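You operate a simulated robot arm through the tools that you are given. There is no shell and no other tool.

Carry out the task below with a simulated robot arm. There is one attempt and no reset: what you move stays moved.

TASK
Purge and zero the analyser on air, then measure gas jar G2.
Fine: Wait for STEADY before zeroing and again on the jar. End with the pump off and the plug back in the air socket. Set down upright: inlet plug.

The check looks at the end state, three seconds after you hand in, the way a careful person would. Anything else that was tipped, shoved, dropped, spilled or broken makes it a failure.

THE ROBOT
A 7-joint arm with a two-finger parallel gripper, fixed in place. Base frame: the origin is on the floor under the middle of its stand, x ahead of it, y to its left, z up; the work surface is at about z = 0.85. Units: m, degrees, N and s.
It reaches about 1.046 m from its shoulder. Its first joint turns from -166.0 to 166.0 degrees. Payload 1.57 kg.
The TCP is the grasp point between the finger pads, 0.03 m short of the fingertips. In the tool frame z runs along the fingers and y along their closing line. The gripper opens to 0.08 m. The fingers are 0.017 m wide and 0.012 m thick; the gripper's body (0.04 by 0.082 m) begins 0.08 m behind the TCP.
Orientation is that of the tool frame in the base frame, as [roll, pitch, yaw] about the fixed x, y, z axes, in that order (R = Rz(yaw) Ry(pitch) Rx(roll)). With the fingers straight down and closing along the base's y, the tool's x points along the base's -x, its y along +y and its z along -z.

THE INTERFACE
- The arm moves only by the tool jog_arm. Its argument "commands" is a list of rows, each an object of numbers (a shift or turn left out is 0, a gripper value left out holds the last): "x", "y", "z": the shift along the tool's x, y, z in m; "ax", "ay", "az": the turn, a rotation vector about the tool's x, y, z in degrees; "fingers": the opening, from 0 (shut) to 1 (fully open). In form: [{"x": .., "y": .., "z": .., "ax": .., "ay": .., "az": .., "fingers": ..}, ...]. A call has 1 to 20 rows; each row shifts and turns the commanded pose from where the row before left it, along the tool's axes as they then stand. Each row takes 0.2 s and may step no farther than 0.05 m and 8.6 degrees from the row before; otherwise, or with a gripper value out of range, the whole call is refused. A pose out of reach is approached as far as the arm can. The call stops where the force on the tool passes 40 N (or 10 N more than at its start, if that is more) or the arm is blocked; 0.2 s more then pass. Each finger travels about 0.153 m/s and halts on what it meets, pressing with about 27 N; the grip force reading is that of the motor and also rises with nothing between the fingers. The clock runs only during rows and for 0.2 s after the last one: add rows that do not move to give the fingers time. It gives the time, the measured TCP pose, the force on the tool (base axes), the opening and the grip force at its end, in the units of the frame above (readings bear some noise), with the torque about the TCP (base axes, N m) and any sound that the robot's microphone picked up.
- Cameras (640 x 400 px; columns grow to the right, rows downward): "scene" is fixed at [0.2207, 0.65, 1.8561]; the picture's right is [-0.63, -0.78, 0.00], its down [-0.55, 0.44, -0.71] and it looks along [0.55, -0.44, -0.71] (base axes); focal length 357 px, centre (320, 200). "wrist" rides on the gripper at [0.072, -0.007, -0.122] in the tool frame; the picture's right is [0.09, 1.00, 0.00], its down [-0.84, 0.08, -0.54] and it looks along [-0.54, 0.05, 0.84] (tool axes); focal length 238 px, centre (320, 200). There is no depth. A picture from a camera that has moved, and an enlarged one, comes with that camera's place and axes in the base frame and with its lens.
- grab_frame(camera): a new picture of that camera. The clock stands still meanwhile.
- enlarge(camera, box): a new picture of the part [left, top, right, bottom] of that camera's present view, enlarged. The clock stands still meanwhile.
- close_job(): hands the job in; it is judged then, once.

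Places have to be worked out from the pictures, the camera data and where the tool is seen. Open the gripper and draw the arm clear of the work before you hand the job in, unless the task says otherwise.

The tools are called after "Request:" by a JSON object that holds its "method" and its "body". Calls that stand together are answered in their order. jog_arm: Moves the arm, as the interface text tells. Its arguments: {"type":"object","properties":{"commands":{"type":"array","items":{"type":"object","properties":{"x":{"type":"number"},"y":{"type":"number"},"z":{"type":"number"},"ax":{"type":"number"},"ay":{"type":"number"},"az":{"type":"number"},"fingers":{"type":"number"}}}}},"required":["commands"]} The other tools are called the same way: grab_frame (camera) takes a picture; enlarge (camera, box) takes an enlarged picture of a part of a camera's view; close_job () hands the job in.

At the start:

```text
time: 0.0
eef_pos: [0.5828, -0.0078, 1.4713]
orientation: [-180.0, -0.1, 180.0]
contact_force: [-0.3, 0.1, -0.8]
wrist_torque: [0.02, 0.0, 0.03]
opening: 0.08
grasp_force: 0.1
```

scene: 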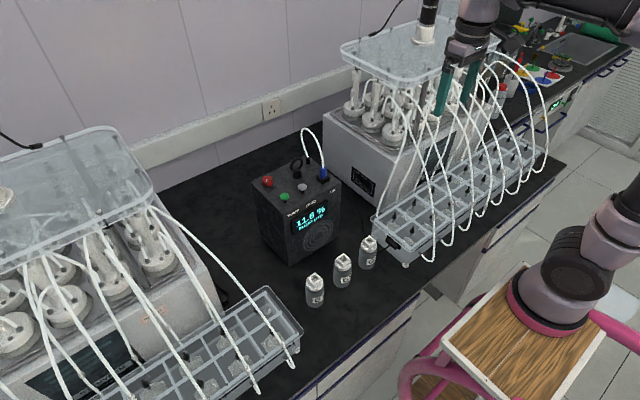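
wrist: 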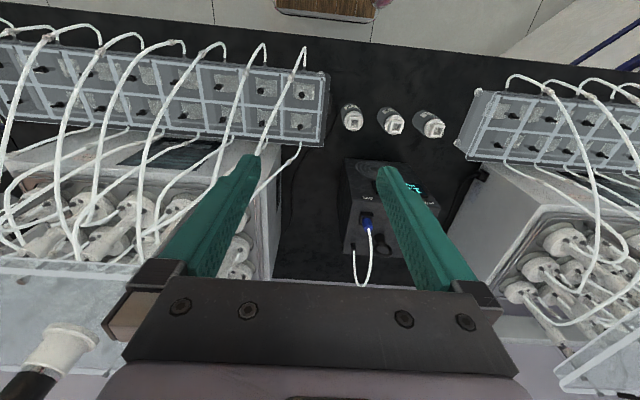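

I'll start by enlarging the views of the analyser and the jars to understand the layout.

Request:
{"method": "enlarge", "body": {"camera": "scene", "box": [230, 120, 390, 270]}}

Request:
{"method": "enlarge", "body": {"camera": "scene", "box": [290, 220, 400, 320]}}

Request:
{"method": "enlarge", "body": {"camera": "wrist", "box": [320, 90, 480, 290]}}

```text
2.67 times, centred on (310, 195) of scene
camera zoom: at [0.2207, 0.65, 1.8561], right [-0.63, -0.78, 0.0], down [-0.55, 0.44, -0.71], along [0.55, -0.44, -0.71], focal length 952 px, centre (347, 213)
```

zoom: 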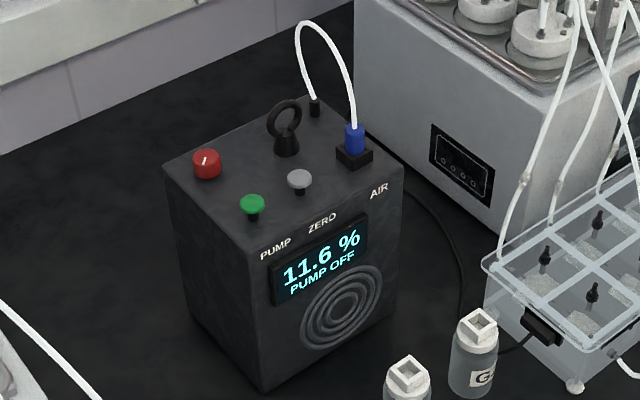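

```text
4.00 times, centred on (345, 270) of scene
camera zoom: at [0.2207, 0.65, 1.8561], right [-0.63, -0.78, 0.0], down [-0.55, 0.44, -0.71], along [0.55, -0.44, -0.71], focal length 1428 px, centre (220, -80)
```

zoom: 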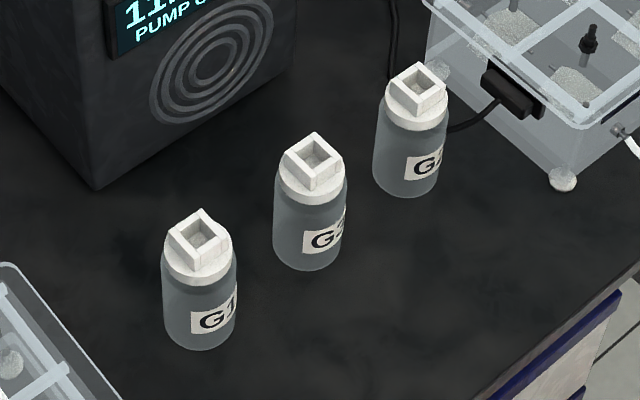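

```text
2.00 times, centred on (400, 190) of wrist
camera zoom: at [0.512, -0.0151, 1.5941], right [-0.09, 1.0, 0.0], down [0.84, 0.08, 0.54], along [0.54, 0.05, -0.84], focal length 477 px, centre (160, 220)
```

zoom: 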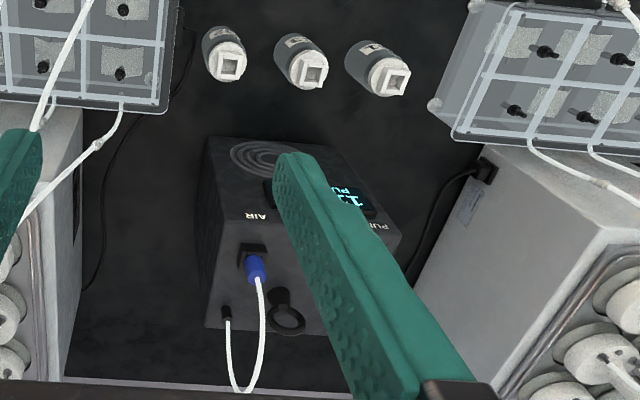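

The three jars read as G1 (left), G3 (middle) and probably G2 (right). The blue plug is in the AIR socket, at roughly (0.855, 0.13, 1.14). I'll move up over the analyser, staying high, for closer pictures.

Request:
{"method": "jog_arm", "body": {"commands": [{"y": 0.035}, {"y": 0.035}, {"y": 0.035, "x": -0.02}, {"x": -0.04, "z": 0.01}, {"x": -0.04, "z": 0.02}, {"z": 0.03}, {}]}}

Request:
{"method": "grab_frame", "body": {"camera": "wrist"}}

Request:
{"method": "grab_frame", "body": {"camera": "scene"}}

```text
time: 1.6
eef_pos: [0.6851, 0.0968, 1.4132]
orientation: [179.9, 0.0, -179.9]
contact_force: [0.3, 0.4, -0.4]
wrist_torque: [0.0, 0.0, 0.0]
opening: 0.0801
grasp_force: 0.1
```

```text
taken
camera wrist: at [0.6127, 0.0893, 1.5346], right [-0.09, 1.0, 0.0], down [0.84, 0.08, 0.54], along [0.54, 0.05, -0.84], focal length 238 px, centre (320, 200)
```

wrist: 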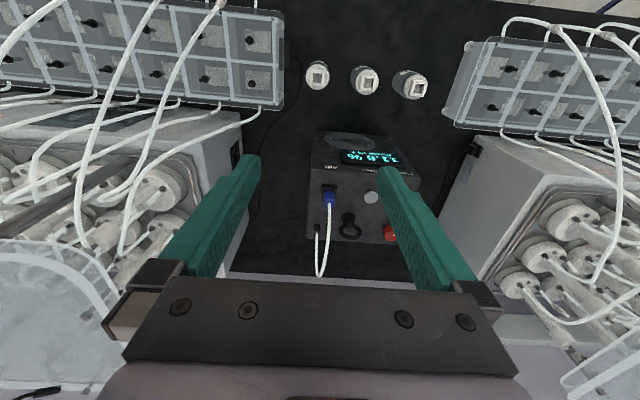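

```text
taken
```

scene: 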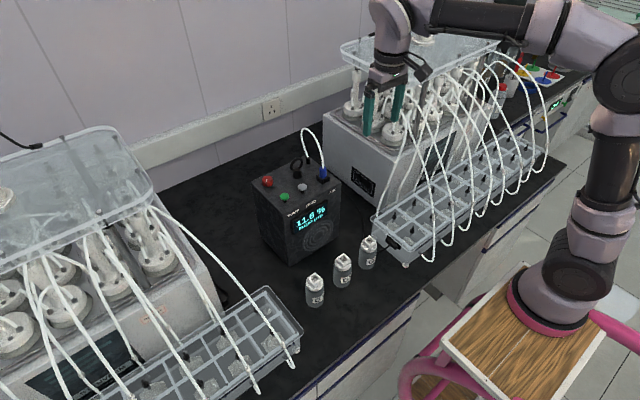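

The view is clear of the tower on the right. I'll enlarge the wrist view for accurate triangulation of plug, buttons and jars.

Request:
{"method": "enlarge", "body": {"camera": "wrist", "box": [290, 120, 430, 280]}}

Request:
{"method": "enlarge", "body": {"camera": "wrist", "box": [290, 50, 440, 130]}}

Request:
{"method": "enlarge", "body": {"camera": "scene", "box": [250, 150, 350, 220]}}

```text
2.50 times, centred on (360, 200) of wrist
camera zoom: at [0.6127, 0.0893, 1.5346], right [-0.09, 1.0, 0.0], down [0.84, 0.08, 0.54], along [0.54, 0.05, -0.84], focal length 596 px, centre (220, 200)
```

zoom: 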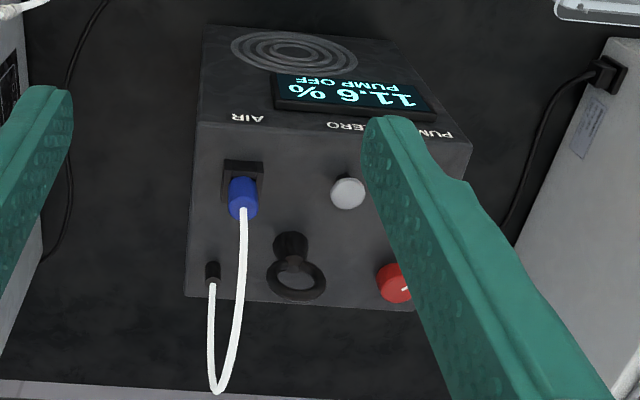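

```text
4.27 times, centred on (365, 90) of wrist
camera zoom: at [0.6127, 0.0893, 1.5346], right [-0.09, 1.0, 0.0], down [0.84, 0.08, 0.54], along [0.54, 0.05, -0.84], focal length 1017 px, centre (128, 669)
```

zoom: 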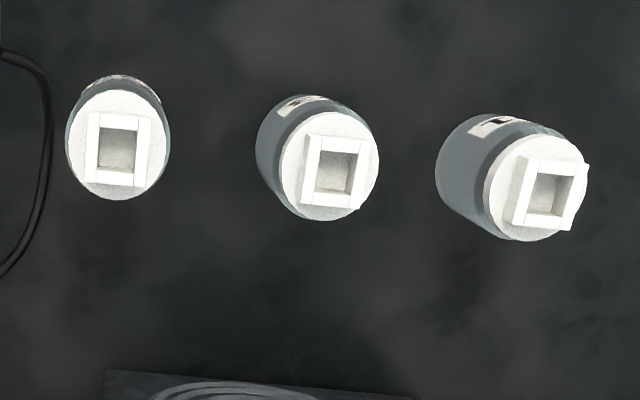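

```text
5.71 times, centred on (300, 185) of scene
camera zoom: at [0.2207, 0.65, 1.8561], right [-0.63, -0.78, 0.0], down [-0.55, 0.44, -0.71], along [0.55, -0.44, -0.71], focal length 2040 px, centre (434, 286)
```

zoom: 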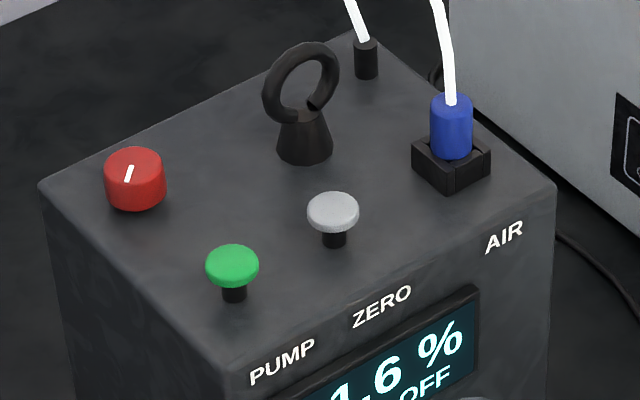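

Triangulation gives the plug top at about (0.855, 0.128, 1.171), ZERO at about (0.850, 0.210, 1.143) and PUMP at about (0.851, 0.272, 1.143). The jar tops are near x=0.67, z=0.967. I'll shut the fingers and move above the green PUMP button.

Request:
{"method": "jog_arm", "body": {"commands": [{"x": -0.0275, "y": 0.0292, "fingers": 0}, {"x": -0.0275, "y": 0.0292}, {"x": -0.0275, "y": 0.0292}, {"x": -0.0275, "y": 0.0292}, {"x": -0.0275, "y": 0.0292}, {"x": -0.0275, "y": 0.0292}, {"z": 0.035}, {"z": 0.035}, {"z": 0.035}, {"z": 0.03}, {}]}}

Request:
{"method": "grab_frame", "body": {"camera": "wrist"}}

Request:
{"method": "enlarge", "body": {"camera": "scene", "box": [220, 80, 380, 220]}}

```text
time: 4.0
eef_pos: [0.82, 0.243, 1.2771]
orientation: [180.0, 0.0, -180.0]
contact_force: [-1.0, -0.2, 0.8]
wrist_torque: [0.0, 0.01, -0.01]
opening: 0.0
grasp_force: 21.3
out of reach, approached as far as the arm can: row 6
```

```text
taken
camera wrist: at [0.7491, 0.2349, 1.3998], right [-0.09, 1.0, 0.0], down [0.84, 0.08, 0.54], along [0.54, 0.05, -0.84], focal length 238 px, centre (320, 200)
```

wrist: 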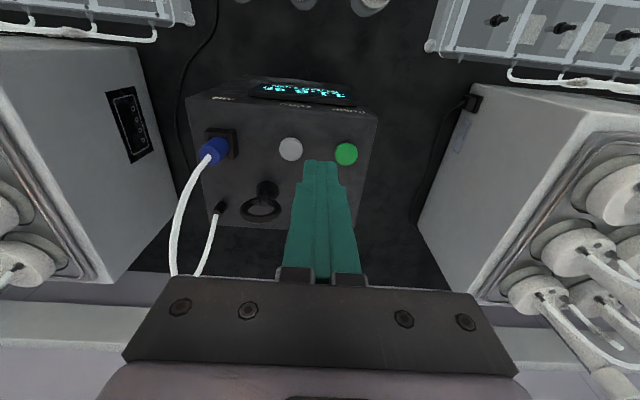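

```text
2.86 times, centred on (300, 150) of scene
camera zoom: at [0.2207, 0.65, 1.8561], right [-0.63, -0.78, 0.0], down [-0.55, 0.44, -0.71], along [0.55, -0.44, -0.71], focal length 1020 px, centre (377, 343)
```

zoom: 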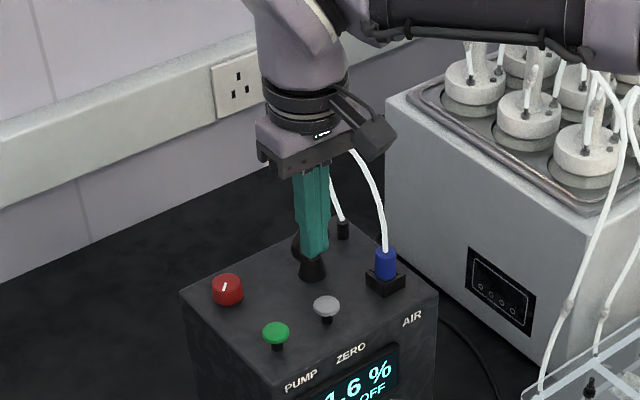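

The fresh view puts green at (0.850, 0.273) and gray at (0.850, 0.210). I'm at (0.820, 0.243), so I'll shift over green and lower until the tips are about 1 cm above it.

Request:
{"method": "jog_arm", "body": {"commands": [{"z": 0.03}, {"x": -0.03, "y": 0.03}, {"z": 0.03}, {"z": 0.03}, {}]}}

Request:
{"method": "grab_frame", "body": {"camera": "wrist"}}

Request:
{"method": "enlarge", "body": {"camera": "scene", "box": [240, 130, 340, 220]}}

```text
time: 5.2
eef_pos: [0.8506, 0.2722, 1.1878]
orientation: [180.0, 0.0, 180.0]
contact_force: [-0.3, -1.3, 0.4]
wrist_torque: [-0.01, 0.01, 0.01]
opening: 0.0
grasp_force: 21.3
```

```text
taken
camera wrist: at [0.7788, 0.2654, 1.3102], right [-0.09, 1.0, 0.0], down [0.84, 0.08, 0.54], along [0.54, 0.05, -0.84], focal length 238 px, centre (320, 200)
```

wrist: 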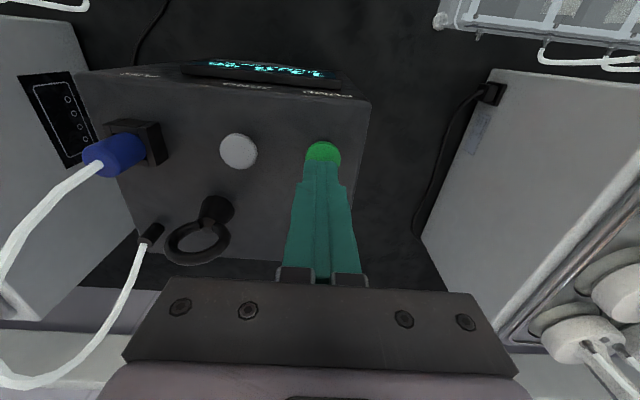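

```text
4.44 times, centred on (290, 175) of scene
camera zoom: at [0.2207, 0.65, 1.8561], right [-0.63, -0.78, 0.0], down [-0.55, 0.44, -0.71], along [0.55, -0.44, -0.71], focal length 1587 px, centre (453, 311)
```

zoom: 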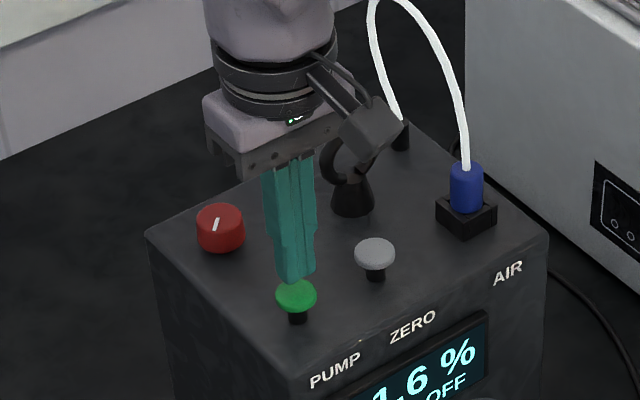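

The tips are centred over the green button with about 1.5 cm of clearance. I'll lower in small steps and watch force and sound.

Request:
{"method": "jog_arm", "body": {"commands": [{"z": 0.008}, {"z": 0.004}, {"z": 0.003}]}}

Request:
{"method": "enlarge", "body": {"camera": "scene", "box": [240, 150, 340, 250]}}

```text
time: 6.0
eef_pos: [0.8509, 0.2724, 1.172]
orientation: [180.0, 0.0, -180.0]
contact_force: [-0.3, 0.2, 0.4]
wrist_torque: [0.0, -0.03, -0.03]
opening: 0.0001
grasp_force: 21.4
```

```text
4.00 times, centred on (290, 200) of scene
camera zoom: at [0.2207, 0.65, 1.8561], right [-0.63, -0.78, 0.0], down [-0.55, 0.44, -0.71], along [0.55, -0.44, -0.71], focal length 1428 px, centre (440, 200)
```

zoom: 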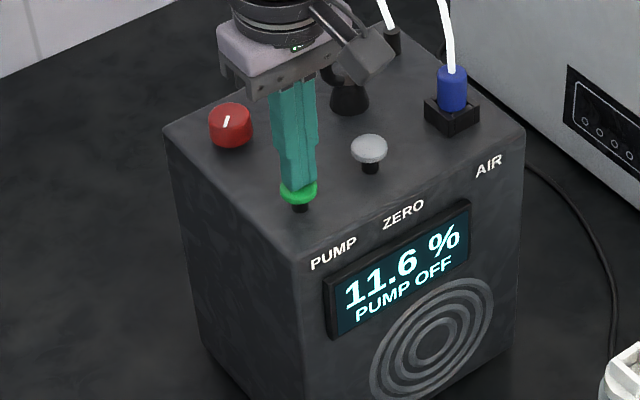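

No contact yet, so I'm continuing in fine steps.

Request:
{"method": "jog_arm", "body": {"commands": [{"z": 0.003}, {"z": 0.002}, {"z": 0.002}]}}

Request:
{"method": "enlarge", "body": {"camera": "scene", "box": [240, 150, 340, 250]}}

```text
time: 6.8
eef_pos: [0.8505, 0.2733, 1.1651]
orientation: [180.0, 0.0, -180.0]
contact_force: [0.5, 0.2, 2.7]
wrist_torque: [0.04, -0.01, -0.01]
opening: 0.0
grasp_force: 21.0
heard: click
```

```text
4.00 times, centred on (290, 200) of scene
camera zoom: at [0.2207, 0.65, 1.8561], right [-0.63, -0.78, 0.0], down [-0.55, 0.44, -0.71], along [0.55, -0.44, -0.71], focal length 1428 px, centre (440, 200)
```

zoom: 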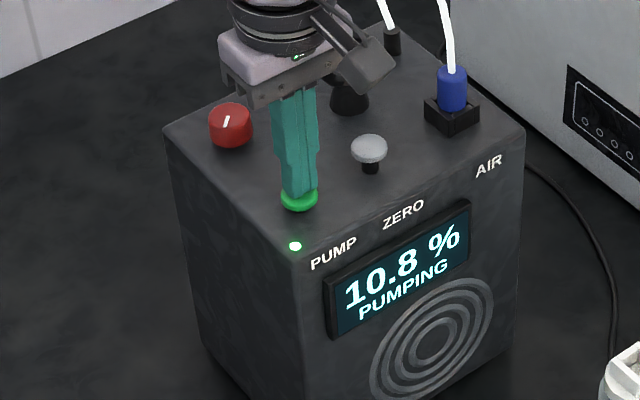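

A click sounded, the display shows PUMPING and a green LED is lit. I'll lift straight off and wait while watching the display.

Request:
{"method": "jog_arm", "body": {"commands": [{"z": -0.01}, {"z": -0.02}, {"z": -0.03}, {"y": -0.03}, {"y": -0.033}, {}, {}, {}]}}

Request:
{"method": "enlarge", "body": {"camera": "scene", "box": [240, 130, 360, 250]}}

```text
time: 8.6
eef_pos: [0.8518, 0.2094, 1.2251]
orientation: [180.0, 0.1, -180.0]
contact_force: [0.3, -0.2, 0.7]
wrist_torque: [0.01, 0.02, -0.02]
opening: 0.0
grasp_force: 21.2
```

```text
3.33 times, centred on (300, 190) of scene
camera zoom: at [0.2207, 0.65, 1.8561], right [-0.63, -0.78, 0.0], down [-0.55, 0.44, -0.71], along [0.55, -0.44, -0.71], focal length 1190 px, centre (387, 233)
```

zoom: 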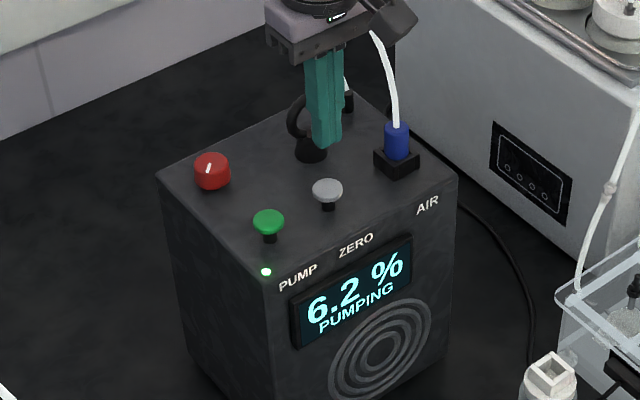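

The reading is falling (6.2 %) while pumping air, and I'm above the ZERO button. I'll wait without moving.

Request:
{"method": "jog_arm", "body": {"commands": [{}, {}, {}, {}, {}, {}, {}, {}, {}, {}, {}, {}, {}, {}, {}, {}, {}, {}, {}, {}]}}

Request:
{"method": "enlarge", "body": {"camera": "scene", "box": [240, 130, 360, 250]}}

```text
time: 12.8
eef_pos: [0.8503, 0.208, 1.223]
orientation: [-180.0, 0.0, 179.9]
contact_force: [-0.3, 0.1, -0.4]
wrist_torque: [0.01, 0.02, -0.04]
opening: 0.0
grasp_force: 21.3
```

```text
3.33 times, centred on (300, 190) of scene
camera zoom: at [0.2207, 0.65, 1.8561], right [-0.63, -0.78, 0.0], down [-0.55, 0.44, -0.71], along [0.55, -0.44, -0.71], focal length 1190 px, centre (387, 233)
```

zoom: 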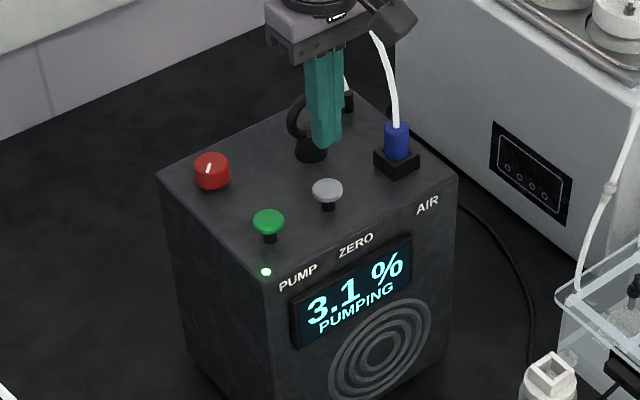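

It reads 3.1 % and still PUMPING, so I'll keep waiting.

Request:
{"method": "jog_arm", "body": {"commands": [{}, {}, {}, {}, {}, {}, {}, {}, {}, {}, {}, {}, {}, {}, {}, {}, {}, {}, {}, {}]}}

Request:
{"method": "enlarge", "body": {"camera": "scene", "box": [240, 130, 360, 250]}}

```text
time: 17.0
eef_pos: [0.8504, 0.2093, 1.2248]
orientation: [-179.9, 0.0, -180.0]
contact_force: [0.3, -1.1, -0.4]
wrist_torque: [-0.02, 0.0, 0.01]
opening: 0.0
grasp_force: 21.6
```

```text
3.33 times, centred on (300, 190) of scene
camera zoom: at [0.2207, 0.65, 1.8561], right [-0.63, -0.78, 0.0], down [-0.55, 0.44, -0.71], along [0.55, -0.44, -0.71], focal length 1190 px, centre (387, 233)
```

zoom: 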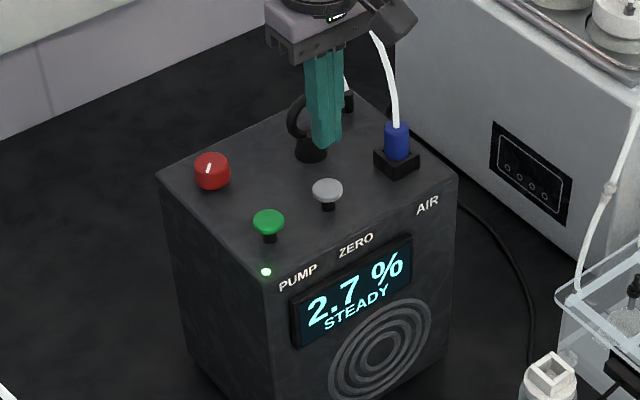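

The display shows STEADY at 2.7 %. I'll press ZERO with the same depth that worked on PUMP.

Request:
{"method": "jog_arm", "body": {"commands": [{"z": 0.025}, {"z": 0.02}, {"z": 0.006}, {"z": 0.003}, {"z": 0.003}, {"z": 0.0025}]}}

Request:
{"method": "enlarge", "body": {"camera": "scene", "box": [240, 130, 360, 250]}}

```text
time: 18.4
eef_pos: [0.85, 0.2098, 1.1655]
orientation: [-179.9, 0.0, -180.0]
contact_force: [0.9, 0.2, 2.7]
wrist_torque: [-0.01, -0.03, -0.02]
opening: 0.0002
grasp_force: 21.7
heard: click
```

```text
3.33 times, centred on (300, 190) of scene
camera zoom: at [0.2207, 0.65, 1.8561], right [-0.63, -0.78, 0.0], down [-0.55, 0.44, -0.71], along [0.55, -0.44, -0.71], focal length 1190 px, centre (387, 233)
```

zoom: 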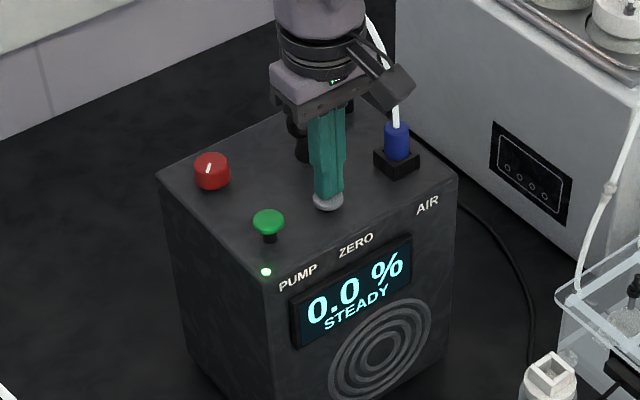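

Zeroed: 0.0 % STEADY. I'll lift off, open the fingers and back off to read the jar labels.

Request:
{"method": "jog_arm", "body": {"commands": [{"z": -0.01}, {"z": -0.04}, {"z": -0.05}, {"x": 0.04, "fingers": 1}, {"x": 0.045}, {"x": 0.045}, {"x": 0.045}, {"x": 0.045}, {"x": 0.045}, {"x": 0.045}, {"x": 0.045}, {"z": 0.045, "y": -0.01}, {"z": 0.04, "y": -0.01}, {}]}}

Request:
{"method": "grab_frame", "body": {"camera": "wrist"}}

Request:
{"method": "enlarge", "body": {"camera": "wrist", "box": [200, 100, 440, 250]}}

Request:
{"method": "enlarge", "body": {"camera": "scene", "box": [240, 130, 400, 310]}}

```text
time: 21.4
eef_pos: [0.4963, 0.1904, 1.1806]
orientation: [-180.0, 0.0, 180.0]
contact_force: [-0.6, 0.7, -0.2]
wrist_torque: [0.02, -0.03, 0.02]
opening: 0.0797
grasp_force: 0.1
```

```text
taken
camera wrist: at [0.4246, 0.1825, 1.3024], right [-0.09, 1.0, 0.0], down [0.84, 0.08, 0.54], along [0.54, 0.05, -0.84], focal length 238 px, centre (320, 200)
```

wrist: 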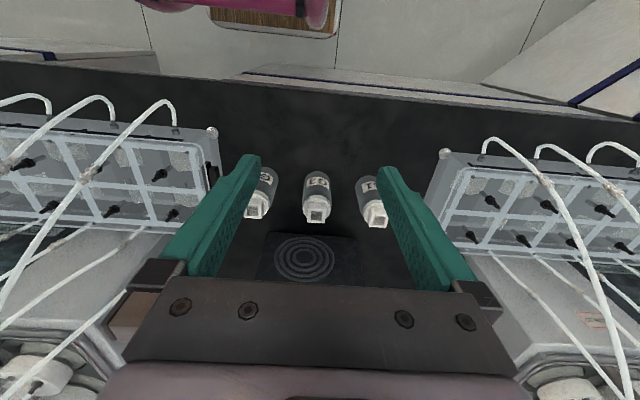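

```text
2.67 times, centred on (320, 175) of wrist
camera zoom: at [0.4246, 0.1825, 1.3024], right [-0.09, 1.0, 0.0], down [0.84, 0.08, 0.54], along [0.54, 0.05, -0.84], focal length 636 px, centre (320, 267)
```

zoom: 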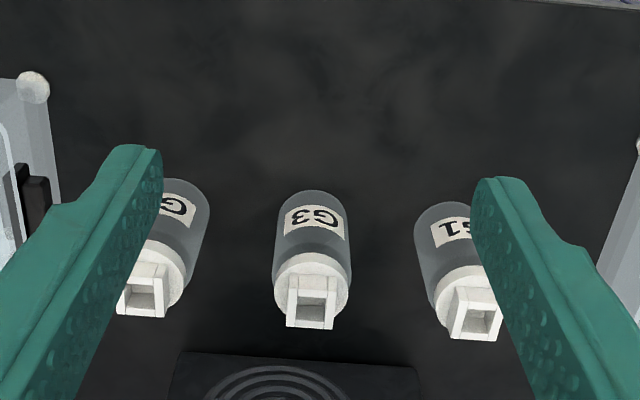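

```text
2.22 times, centred on (320, 220) of scene
camera zoom: at [0.2207, 0.65, 1.8561], right [-0.63, -0.78, 0.0], down [-0.55, 0.44, -0.71], along [0.55, -0.44, -0.71], focal length 794 px, centre (320, 156)
```

zoom: 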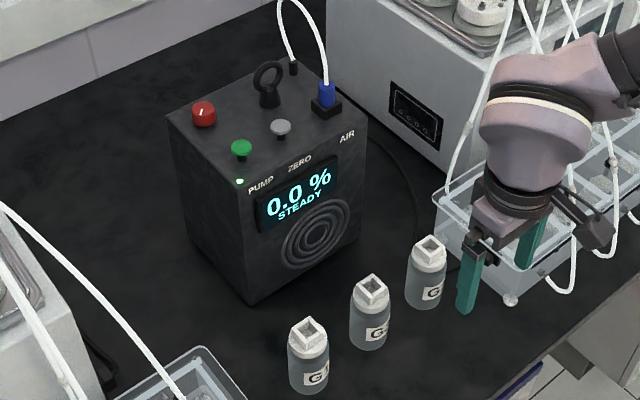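

Middle is G3 and the left one is G1. I'll shift right a little to read the third label, which is half-hidden by the finger.

Request:
{"method": "jog_arm", "body": {"commands": [{"y": -0.045}, {"y": -0.045}, {}]}}

Request:
{"method": "enlarge", "body": {"camera": "wrist", "box": [250, 120, 410, 240]}}

Request:
{"method": "grab_frame", "body": {"camera": "scene"}}

```text
time: 22.2
eef_pos: [0.4967, 0.099, 1.1801]
orientation: [-180.0, -0.1, -180.0]
contact_force: [-0.9, -0.8, 0.1]
wrist_torque: [0.04, 0.01, -0.01]
opening: 0.08
grasp_force: 0.1
```

```text
3.33 times, centred on (330, 180) of wrist
camera zoom: at [0.4253, 0.0925, 1.3027], right [-0.09, 1.0, 0.0], down [0.84, 0.08, 0.54], along [0.54, 0.05, -0.84], focal length 794 px, centre (287, 267)
```

zoom: 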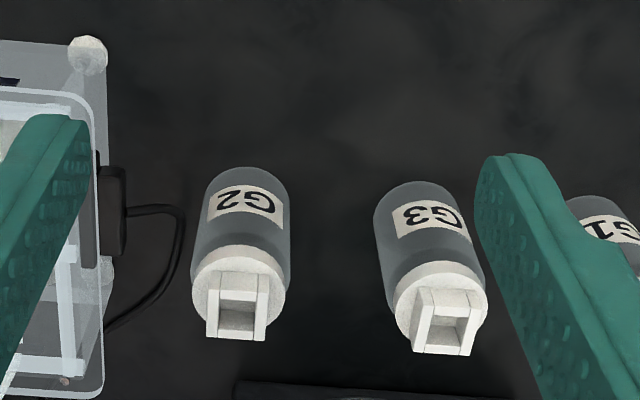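

```text
taken
```

scene: 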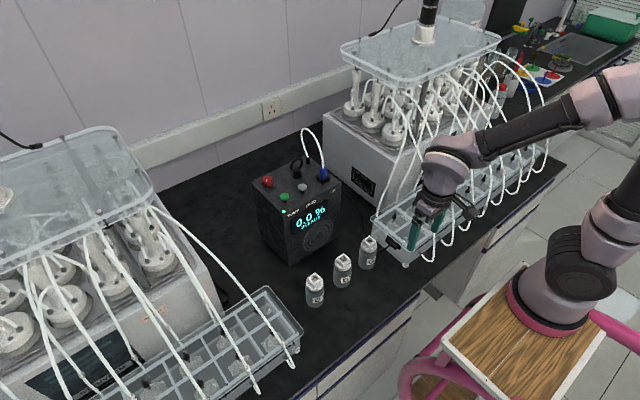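

The right-hand jar is confirmed as G2, with its socket at about (0.670, 0.089, 0.967). I'll now go to a pre-grasp pose for the blue plug, tilting the fingers 30° forward so the palm stays away from the tube.

Request:
{"method": "jog_arm", "body": {"commands": [{"z": -0.04}, {"z": -0.04}, {"x": -0.0425, "y": 0.01}, {"x": -0.0425, "y": 0.01}, {"x": -0.0425, "y": 0.009}, {"x": -0.0425}, {"x": -0.0425}, {"x": -0.0425}, {"x": -0.0425, "fingers": 0.65}, {"ay": -7.5}, {"ay": -7.5}, {"ay": -7.5}, {"ay": -7.5}, {}]}}

Request:
{"method": "grab_frame", "body": {"camera": "wrist"}}

Request:
{"method": "enlarge", "body": {"camera": "scene", "box": [250, 110, 370, 220]}}

```text
time: 25.2
eef_pos: [0.7928, 0.1284, 1.2594]
orientation: [180.0, 30.1, 180.0]
contact_force: [0.1, -0.4, -0.1]
wrist_torque: [-0.03, 0.01, 0.01]
opening: 0.052
grasp_force: 0.1
```

```text
taken
camera wrist: at [0.67, 0.1216, 1.33], right [-0.08, 1.0, -0.05], down [0.45, 0.08, 0.89], along [0.89, 0.05, -0.46], focal length 238 px, centre (320, 200)
```

wrist: 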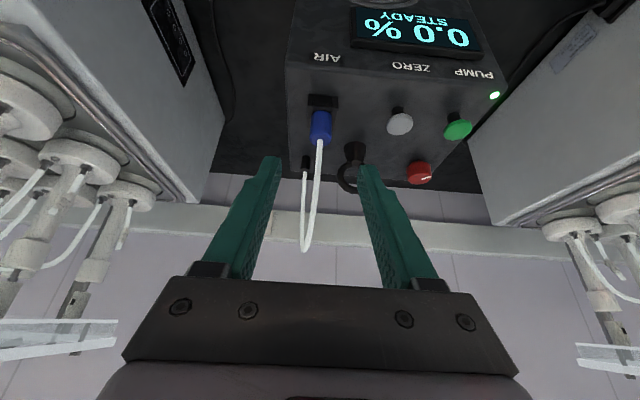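

```text
3.64 times, centred on (310, 165) of scene
camera zoom: at [0.2207, 0.65, 1.8561], right [-0.63, -0.78, 0.0], down [-0.55, 0.44, -0.71], along [0.55, -0.44, -0.71], focal length 1298 px, centre (356, 327)
```

zoom: 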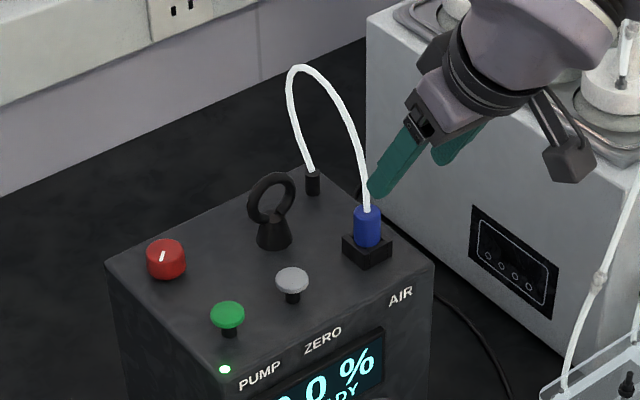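

The plug sits between the fingers in the view. I'll enlarge it to refine its position and see its shape.

Request:
{"method": "enlarge", "body": {"camera": "wrist", "box": [270, 70, 370, 170]}}

Request:
{"method": "enlarge", "body": {"camera": "scene", "box": [295, 145, 355, 200]}}

```text
4.00 times, centred on (320, 120) of wrist
camera zoom: at [0.67, 0.1216, 1.33], right [-0.08, 1.0, -0.05], down [0.45, 0.08, 0.89], along [0.89, 0.05, -0.46], focal length 953 px, centre (320, 520)
```

zoom: 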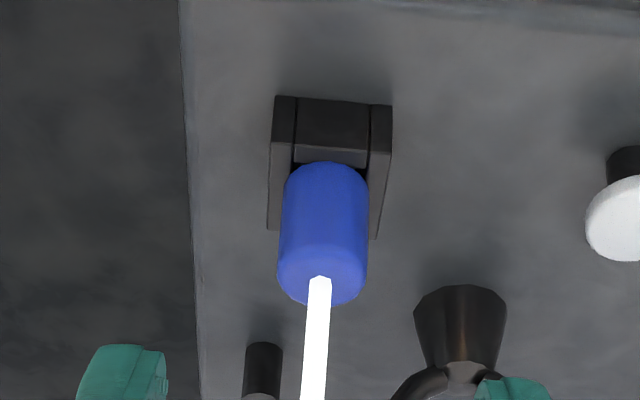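

```text
7.27 times, centred on (325, 172) of scene
camera zoom: at [0.2207, 0.65, 1.8561], right [-0.63, -0.78, 0.0], down [-0.55, 0.44, -0.71], along [0.55, -0.44, -0.71], focal length 2597 px, centre (284, 400)
```

zoom: 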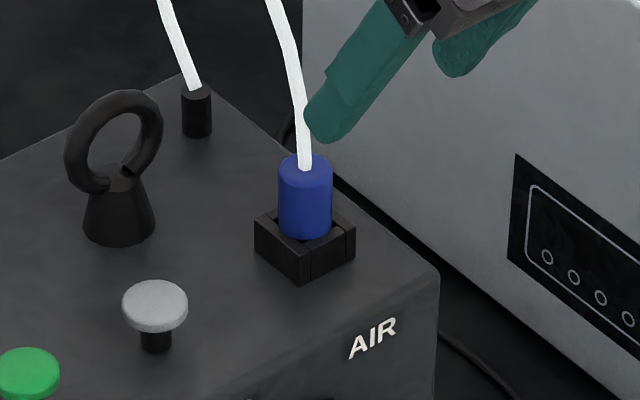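

The plug is a plain cylinder standing in a square pocket: axis about (0.852, 0.129), top about 1.169, pocket rim about 1.143. I'll advance about 9.5 cm along the tool axis so the tips stop just above the pocket rim.

Request:
{"method": "jog_arm", "body": {"commands": [{"z": 0.03, "y": 0.0005}, {"z": 0.03}, {"z": 0.02}, {"z": 0.008}, {}]}}

Request:
{"method": "grab_frame", "body": {"camera": "wrist"}}

Request:
{"method": "enlarge", "body": {"camera": "scene", "box": [280, 130, 360, 200]}}

```text
time: 26.4
eef_pos: [0.8365, 0.1292, 1.1841]
orientation: [180.0, 30.0, 180.0]
contact_force: [0.2, 0.0, 0.8]
wrist_torque: [0.0, 0.0, 0.0]
opening: 0.052
grasp_force: 0.0
```

```text
taken
camera wrist: at [0.7143, 0.1225, 1.254], right [-0.08, 1.0, -0.05], down [0.45, 0.08, 0.89], along [0.89, 0.05, -0.46], focal length 238 px, centre (320, 200)
```

wrist: 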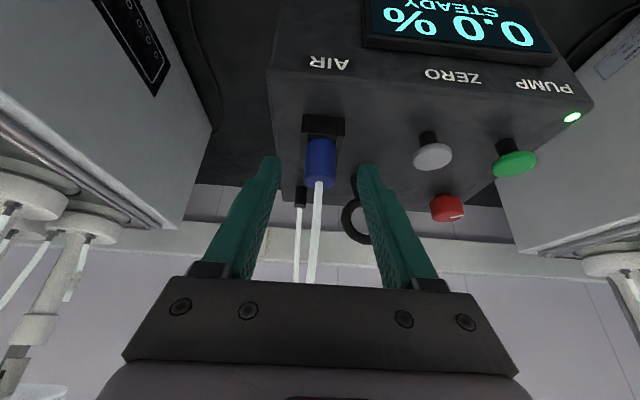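

```text
5.71 times, centred on (320, 165) of scene
camera zoom: at [0.2207, 0.65, 1.8561], right [-0.63, -0.78, 0.0], down [-0.55, 0.44, -0.71], along [0.55, -0.44, -0.71], focal length 2040 px, centre (320, 400)
```

zoom: 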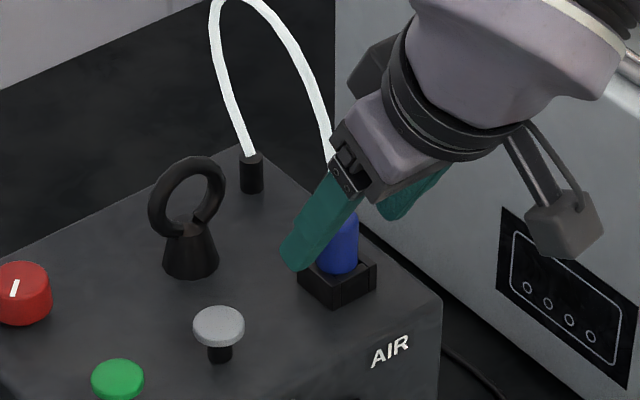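

The plug is centred between the fingers and the tips are still above the pocket rim. I'll advance 8 mm more and close.

Request:
{"method": "jog_arm", "body": {"commands": [{"z": 0.008}, {}, {"fingers": 0}, {}, {}]}}

Request:
{"method": "enlarge", "body": {"camera": "wrist", "box": [240, 80, 400, 240]}}

Request:
{"method": "enlarge", "body": {"camera": "scene", "box": [280, 130, 360, 200]}}

```text
time: 27.6
eef_pos: [0.8412, 0.1301, 1.1762]
orientation: [-179.9, 30.0, 179.9]
contact_force: [0.0, 0.0, -0.2]
wrist_torque: [-0.02, 0.0, 0.01]
opening: 0.0207
grasp_force: 27.0
```

```text
2.50 times, centred on (320, 160) of wrist
camera zoom: at [0.7183, 0.1222, 1.2471], right [-0.08, 1.0, -0.05], down [0.45, 0.08, 0.89], along [0.89, 0.05, -0.46], focal length 596 px, centre (320, 300)
```

zoom: 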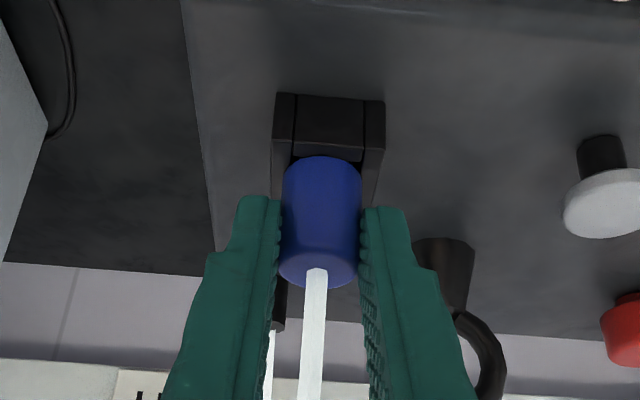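

```text
5.71 times, centred on (320, 165) of scene
camera zoom: at [0.2207, 0.65, 1.8561], right [-0.63, -0.78, 0.0], down [-0.55, 0.44, -0.71], along [0.55, -0.44, -0.71], focal length 2040 px, centre (320, 400)
```

zoom: 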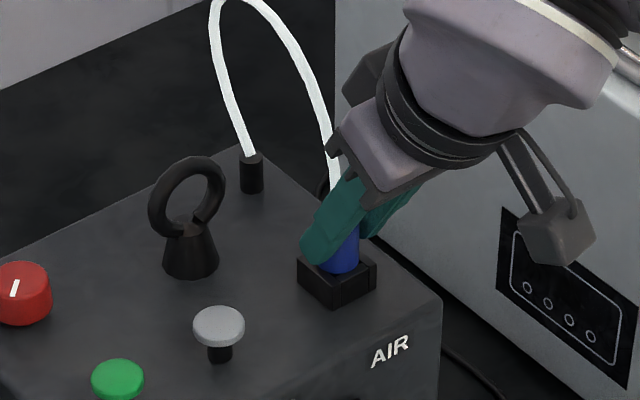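

Gripped at an opening of 0.0207 (plug about 21 mm). The seated pose is TCP (0.8412, 0.130, 1.176), which I'll need for returning it. I'll lift straight up in base z.

Request:
{"method": "jog_arm", "body": {"commands": [{"x": -0.005, "z": -0.00866}, {"x": -0.005, "z": -0.00866}, {"x": -0.0075, "z": -0.013}, {"x": -0.01, "z": -0.0173}, {}]}}

Request:
{"method": "enlarge", "body": {"camera": "wrist", "box": [220, 60, 420, 260]}}

Request:
{"method": "enlarge", "body": {"camera": "scene", "box": [260, 110, 360, 200]}}

```text
time: 28.8
eef_pos: [0.8417, 0.1295, 1.2323]
orientation: [179.9, 29.9, 180.0]
contact_force: [0.4, 0.0, -0.3]
wrist_torque: [0.01, 0.02, -0.01]
opening: 0.0208
grasp_force: 27.0
```

```text
2.00 times, centred on (320, 160) of wrist
camera zoom: at [0.7187, 0.1219, 1.3023], right [-0.08, 1.0, -0.05], down [0.45, 0.08, 0.89], along [0.89, 0.05, -0.46], focal length 477 px, centre (320, 280)
```

zoom: 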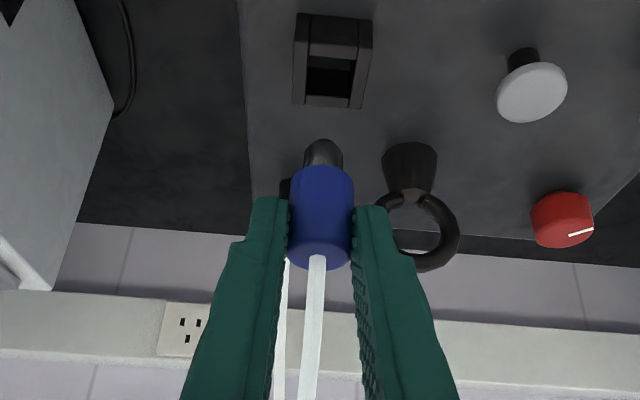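

```text
4.44 times, centred on (310, 155) of scene
camera zoom: at [0.2207, 0.65, 1.8561], right [-0.63, -0.78, 0.0], down [-0.55, 0.44, -0.71], along [0.55, -0.44, -0.71], focal length 1587 px, centre (364, 400)
```

zoom: 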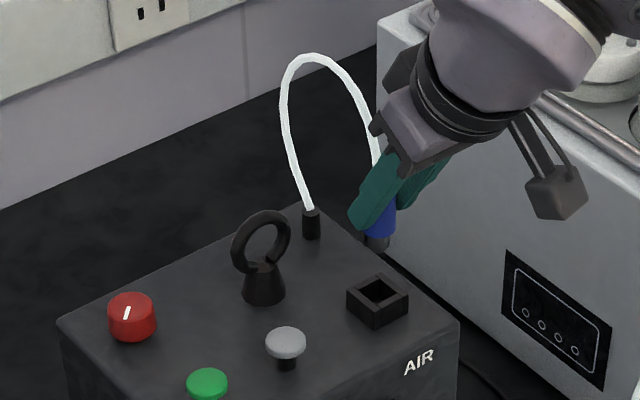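

The plug came out cleanly. It has a narrower stub below, with its axis at TCP x + 0.011. I'll carry it back over G2 at the same height and check the tube and force on the way.

Request:
{"method": "jog_arm", "body": {"commands": [{"x": 0.0317, "z": -0.0183, "y": -0.0081}, {"x": 0.0317, "z": -0.0183, "y": -0.0081}, {"x": 0.0317, "z": -0.0183, "y": -0.0081}, {}]}}

Request:
{"method": "grab_frame", "body": {"camera": "scene"}}

Request:
{"method": "grab_frame", "body": {"camera": "wrist"}}

```text
time: 29.8
eef_pos: [0.7323, 0.1043, 1.2325]
orientation: [-180.0, 30.0, -180.0]
contact_force: [0.4, 0.3, -1.4]
wrist_torque: [0.03, 0.0, 0.0]
opening: 0.021
grasp_force: 27.1
```

```text
taken
```

scene: 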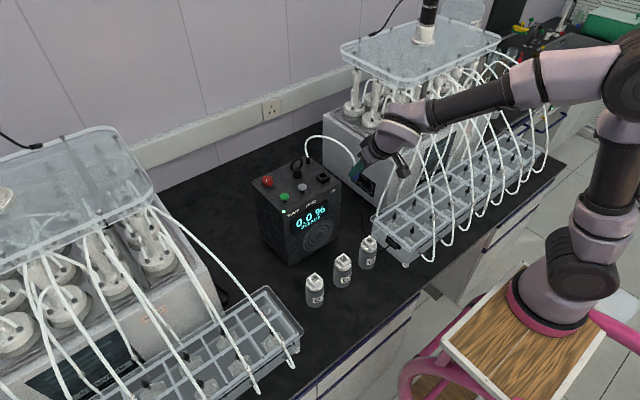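

```text
taken
camera wrist: at [0.6085, 0.0976, 1.3021], right [-0.08, 1.0, -0.05], down [0.45, 0.08, 0.89], along [0.89, 0.05, -0.46], focal length 238 px, centre (320, 200)
```

wrist: 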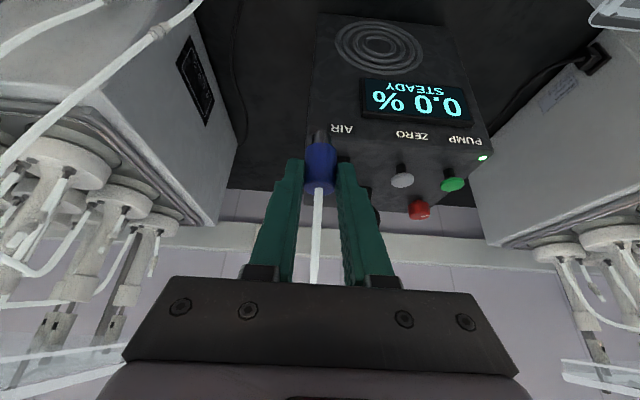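

All is calm: no load, and the tube follows freely. I'll continue to above G2 and descend to about z=1.13 for another look.

Request:
{"method": "jog_arm", "body": {"commands": [{"x": 0.032, "z": -0.01845, "y": -0.0077}, {"x": 0.032, "z": -0.01845, "y": -0.0077}, {"x": 0.0165, "z": 0.0286}, {"x": 0.0165, "z": 0.0286}, {"x": 0.0165, "z": 0.0286}, {}]}}

Request:
{"method": "enlarge", "body": {"camera": "scene", "box": [310, 140, 450, 290]}}

Request:
{"method": "grab_frame", "body": {"camera": "wrist"}}

```text
time: 31.2
eef_pos: [0.6564, 0.0897, 1.1345]
orientation: [-180.0, 30.0, -179.9]
contact_force: [-1.3, -0.7, -0.8]
wrist_torque: [0.01, -0.03, 0.02]
opening: 0.0206
grasp_force: 27.2
```

```text
2.67 times, centred on (380, 215) of scene
camera zoom: at [0.2207, 0.65, 1.8561], right [-0.63, -0.78, 0.0], down [-0.55, 0.44, -0.71], along [0.55, -0.44, -0.71], focal length 952 px, centre (160, 160)
```

zoom: 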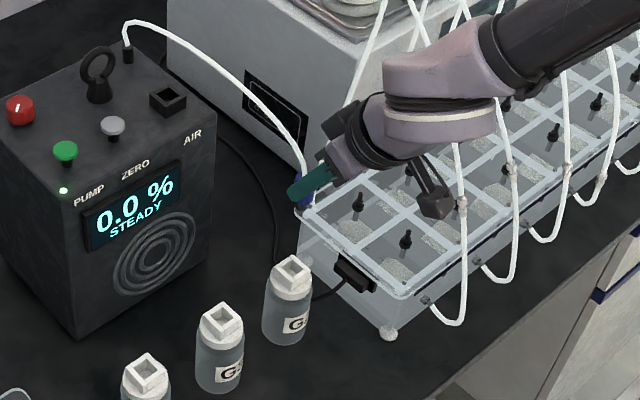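

```text
taken
camera wrist: at [0.5343, 0.0827, 1.203], right [-0.08, 1.0, -0.05], down [0.45, 0.08, 0.89], along [0.89, 0.05, -0.46], focal length 238 px, centre (320, 200)
```

wrist: 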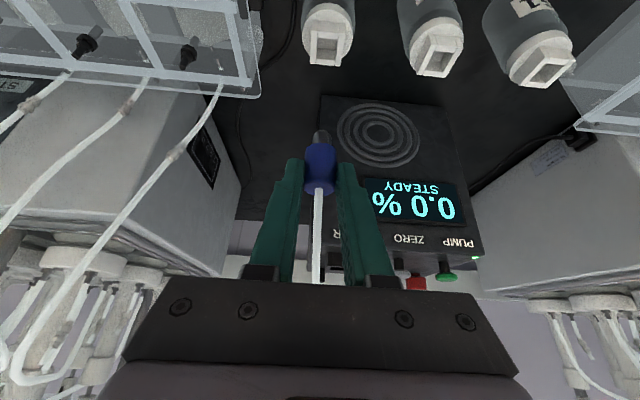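

The plug hangs above and slightly toward the jar. I'll enlarge both views to refine the G2 socket position.

Request:
{"method": "enlarge", "body": {"camera": "wrist", "box": [270, 0, 380, 100]}}

Request:
{"method": "enlarge", "body": {"camera": "scene", "box": [340, 190, 400, 280]}}

Request:
{"method": "enlarge", "body": {"camera": "wrist", "box": [270, 110, 370, 220]}}

```text
4.00 times, centred on (325, 50) of wrist
camera zoom: at [0.5343, 0.0827, 1.203], right [-0.08, 1.0, -0.05], down [0.45, 0.08, 0.89], along [0.89, 0.05, -0.46], focal length 953 px, centre (300, 800)
```

zoom: 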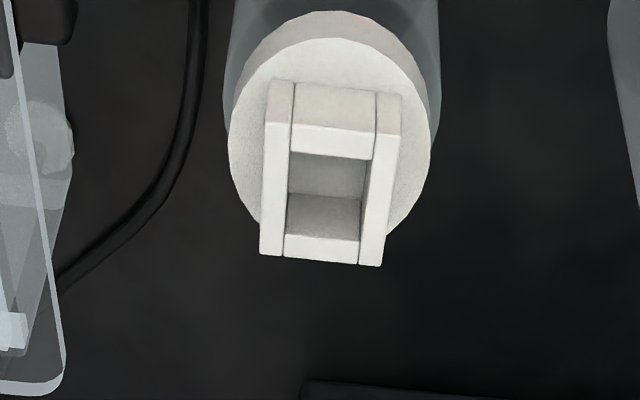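

```text
4.44 times, centred on (370, 235) of scene
camera zoom: at [0.2207, 0.65, 1.8561], right [-0.63, -0.78, 0.0], down [-0.55, 0.44, -0.71], along [0.55, -0.44, -0.71], focal length 1587 px, centre (98, 44)
```

zoom: 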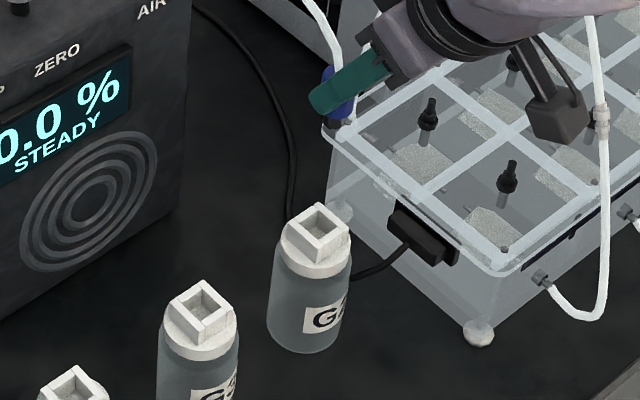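

```text
3.64 times, centred on (320, 165) of wrist
camera zoom: at [0.5343, 0.0827, 1.203], right [-0.08, 1.0, -0.05], down [0.45, 0.08, 0.89], along [0.89, 0.05, -0.46], focal length 867 px, centre (320, 327)
```

zoom: 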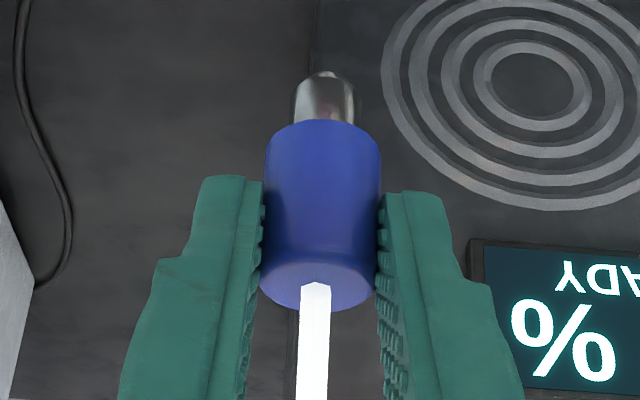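

G2's rim centre refines to (0.671, 0.089, 0.967). I need TCP about (0.660, 0.089), seating near z≈1.001. I'll descend to z≈1.035 with a 3.5 mm forward correction and check alignment before inserting.

Request:
{"method": "jog_arm", "body": {"commands": [{"x": 0.01555, "z": 0.0293}, {"x": 0.01555, "z": 0.0293}, {"x": 0.01555, "z": 0.0293, "y": -0.0004}, {}]}}

Request:
{"method": "enlarge", "body": {"camera": "wrist", "box": [260, 60, 380, 200]}}

Request:
{"method": "enlarge", "body": {"camera": "scene", "box": [330, 190, 410, 280]}}

```text
time: 32.2
eef_pos: [0.6609, 0.0895, 1.035]
orientation: [-180.0, 30.0, 180.0]
contact_force: [-0.2, 0.6, -0.5]
wrist_torque: [0.02, -0.03, 0.0]
opening: 0.0206
grasp_force: 26.7
```

```text
2.86 times, centred on (320, 130) of wrist
camera zoom: at [0.539, 0.0825, 1.1041], right [-0.08, 1.0, -0.05], down [0.45, 0.08, 0.89], along [0.89, 0.05, -0.46], focal length 681 px, centre (320, 400)
```

zoom: 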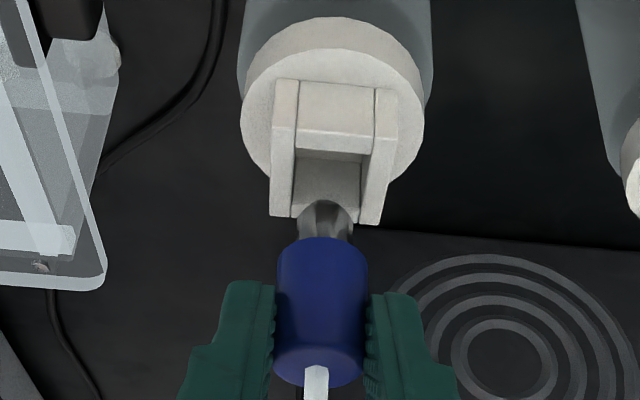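

```text
4.44 times, centred on (370, 235) of scene
camera zoom: at [0.2207, 0.65, 1.8561], right [-0.63, -0.78, 0.0], down [-0.55, 0.44, -0.71], along [0.55, -0.44, -0.71], focal length 1587 px, centre (98, 44)
```

zoom: 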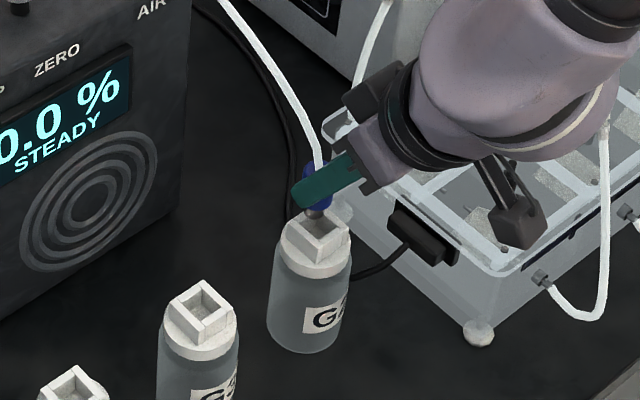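

The alignment looks close, but I want a finer look from the scene camera before inserting.

Request:
{"method": "enlarge", "body": {"camera": "scene", "box": [352, 218, 388, 258]}}

Request:
{"method": "enlarge", "body": {"camera": "wrist", "box": [290, 80, 350, 140]}}

```text
10.00 times, centred on (370, 238) of scene
camera zoom: at [0.2207, 0.65, 1.8561], right [-0.63, -0.78, 0.0], down [-0.55, 0.44, -0.71], along [0.55, -0.44, -0.71], focal length 3571 px, centre (-180, -180)
```

zoom: 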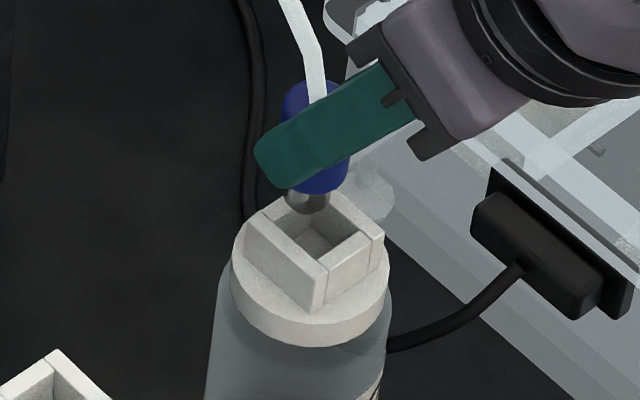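

```text
6.67 times, centred on (320, 110) of wrist
camera zoom: at [0.539, 0.0825, 1.1041], right [-0.08, 1.0, -0.05], down [0.45, 0.08, 0.89], along [0.89, 0.05, -0.46], focal length 1589 px, centre (320, 800)
```

zoom: 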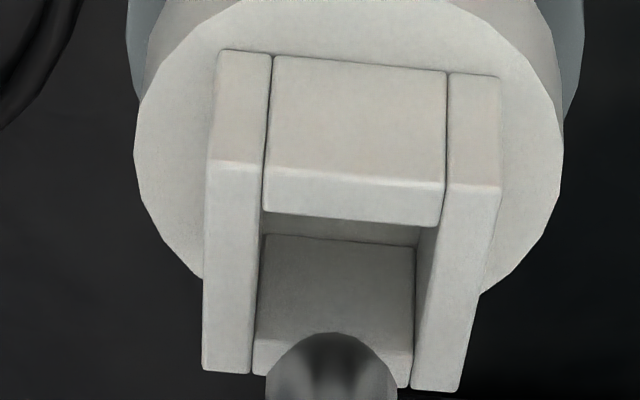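

Comparing both views, the stub seems about 5 mm too far forward (+x) of the socket centre. I'll correct by −4.5 mm in x and +0.6 mm in y, staying above the rim, and recheck.

Request:
{"method": "jog_arm", "body": {"commands": [{"x": 0.0039, "z": -0.00225, "y": 0.0006}, {}]}}

Request:
{"method": "enlarge", "body": {"camera": "scene", "box": [352, 218, 388, 258]}}

Request:
{"method": "enlarge", "body": {"camera": "wrist", "box": [280, 80, 360, 160]}}

```text
time: 32.8
eef_pos: [0.6577, 0.0898, 1.0341]
orientation: [-180.0, 30.0, 180.0]
contact_force: [1.2, -0.3, -0.5]
wrist_torque: [-0.01, -0.04, -0.01]
opening: 0.0205
grasp_force: 26.8
```

```text
10.00 times, centred on (370, 238) of scene
camera zoom: at [0.2207, 0.65, 1.8561], right [-0.63, -0.78, 0.0], down [-0.55, 0.44, -0.71], along [0.55, -0.44, -0.71], focal length 3571 px, centre (-180, -180)
```

zoom: 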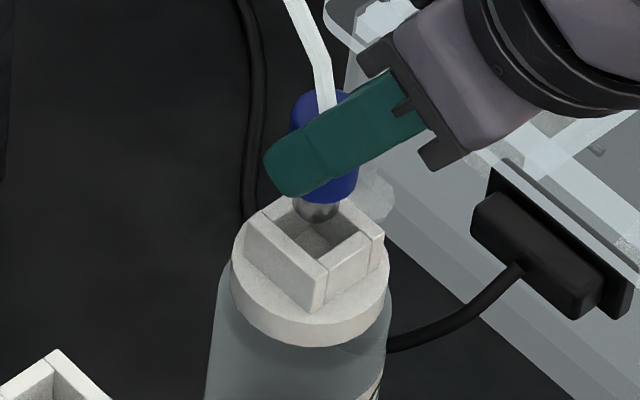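

```text
5.00 times, centred on (320, 120) of wrist
camera zoom: at [0.5344, 0.0829, 1.1043], right [-0.08, 1.0, -0.05], down [0.45, 0.08, 0.89], along [0.89, 0.05, -0.46], focal length 1192 px, centre (320, 600)
```

zoom: 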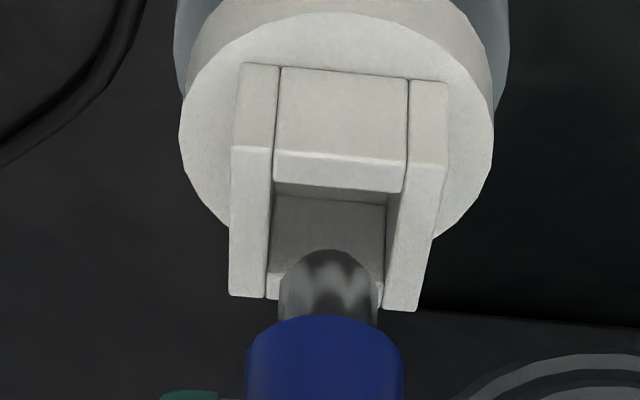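

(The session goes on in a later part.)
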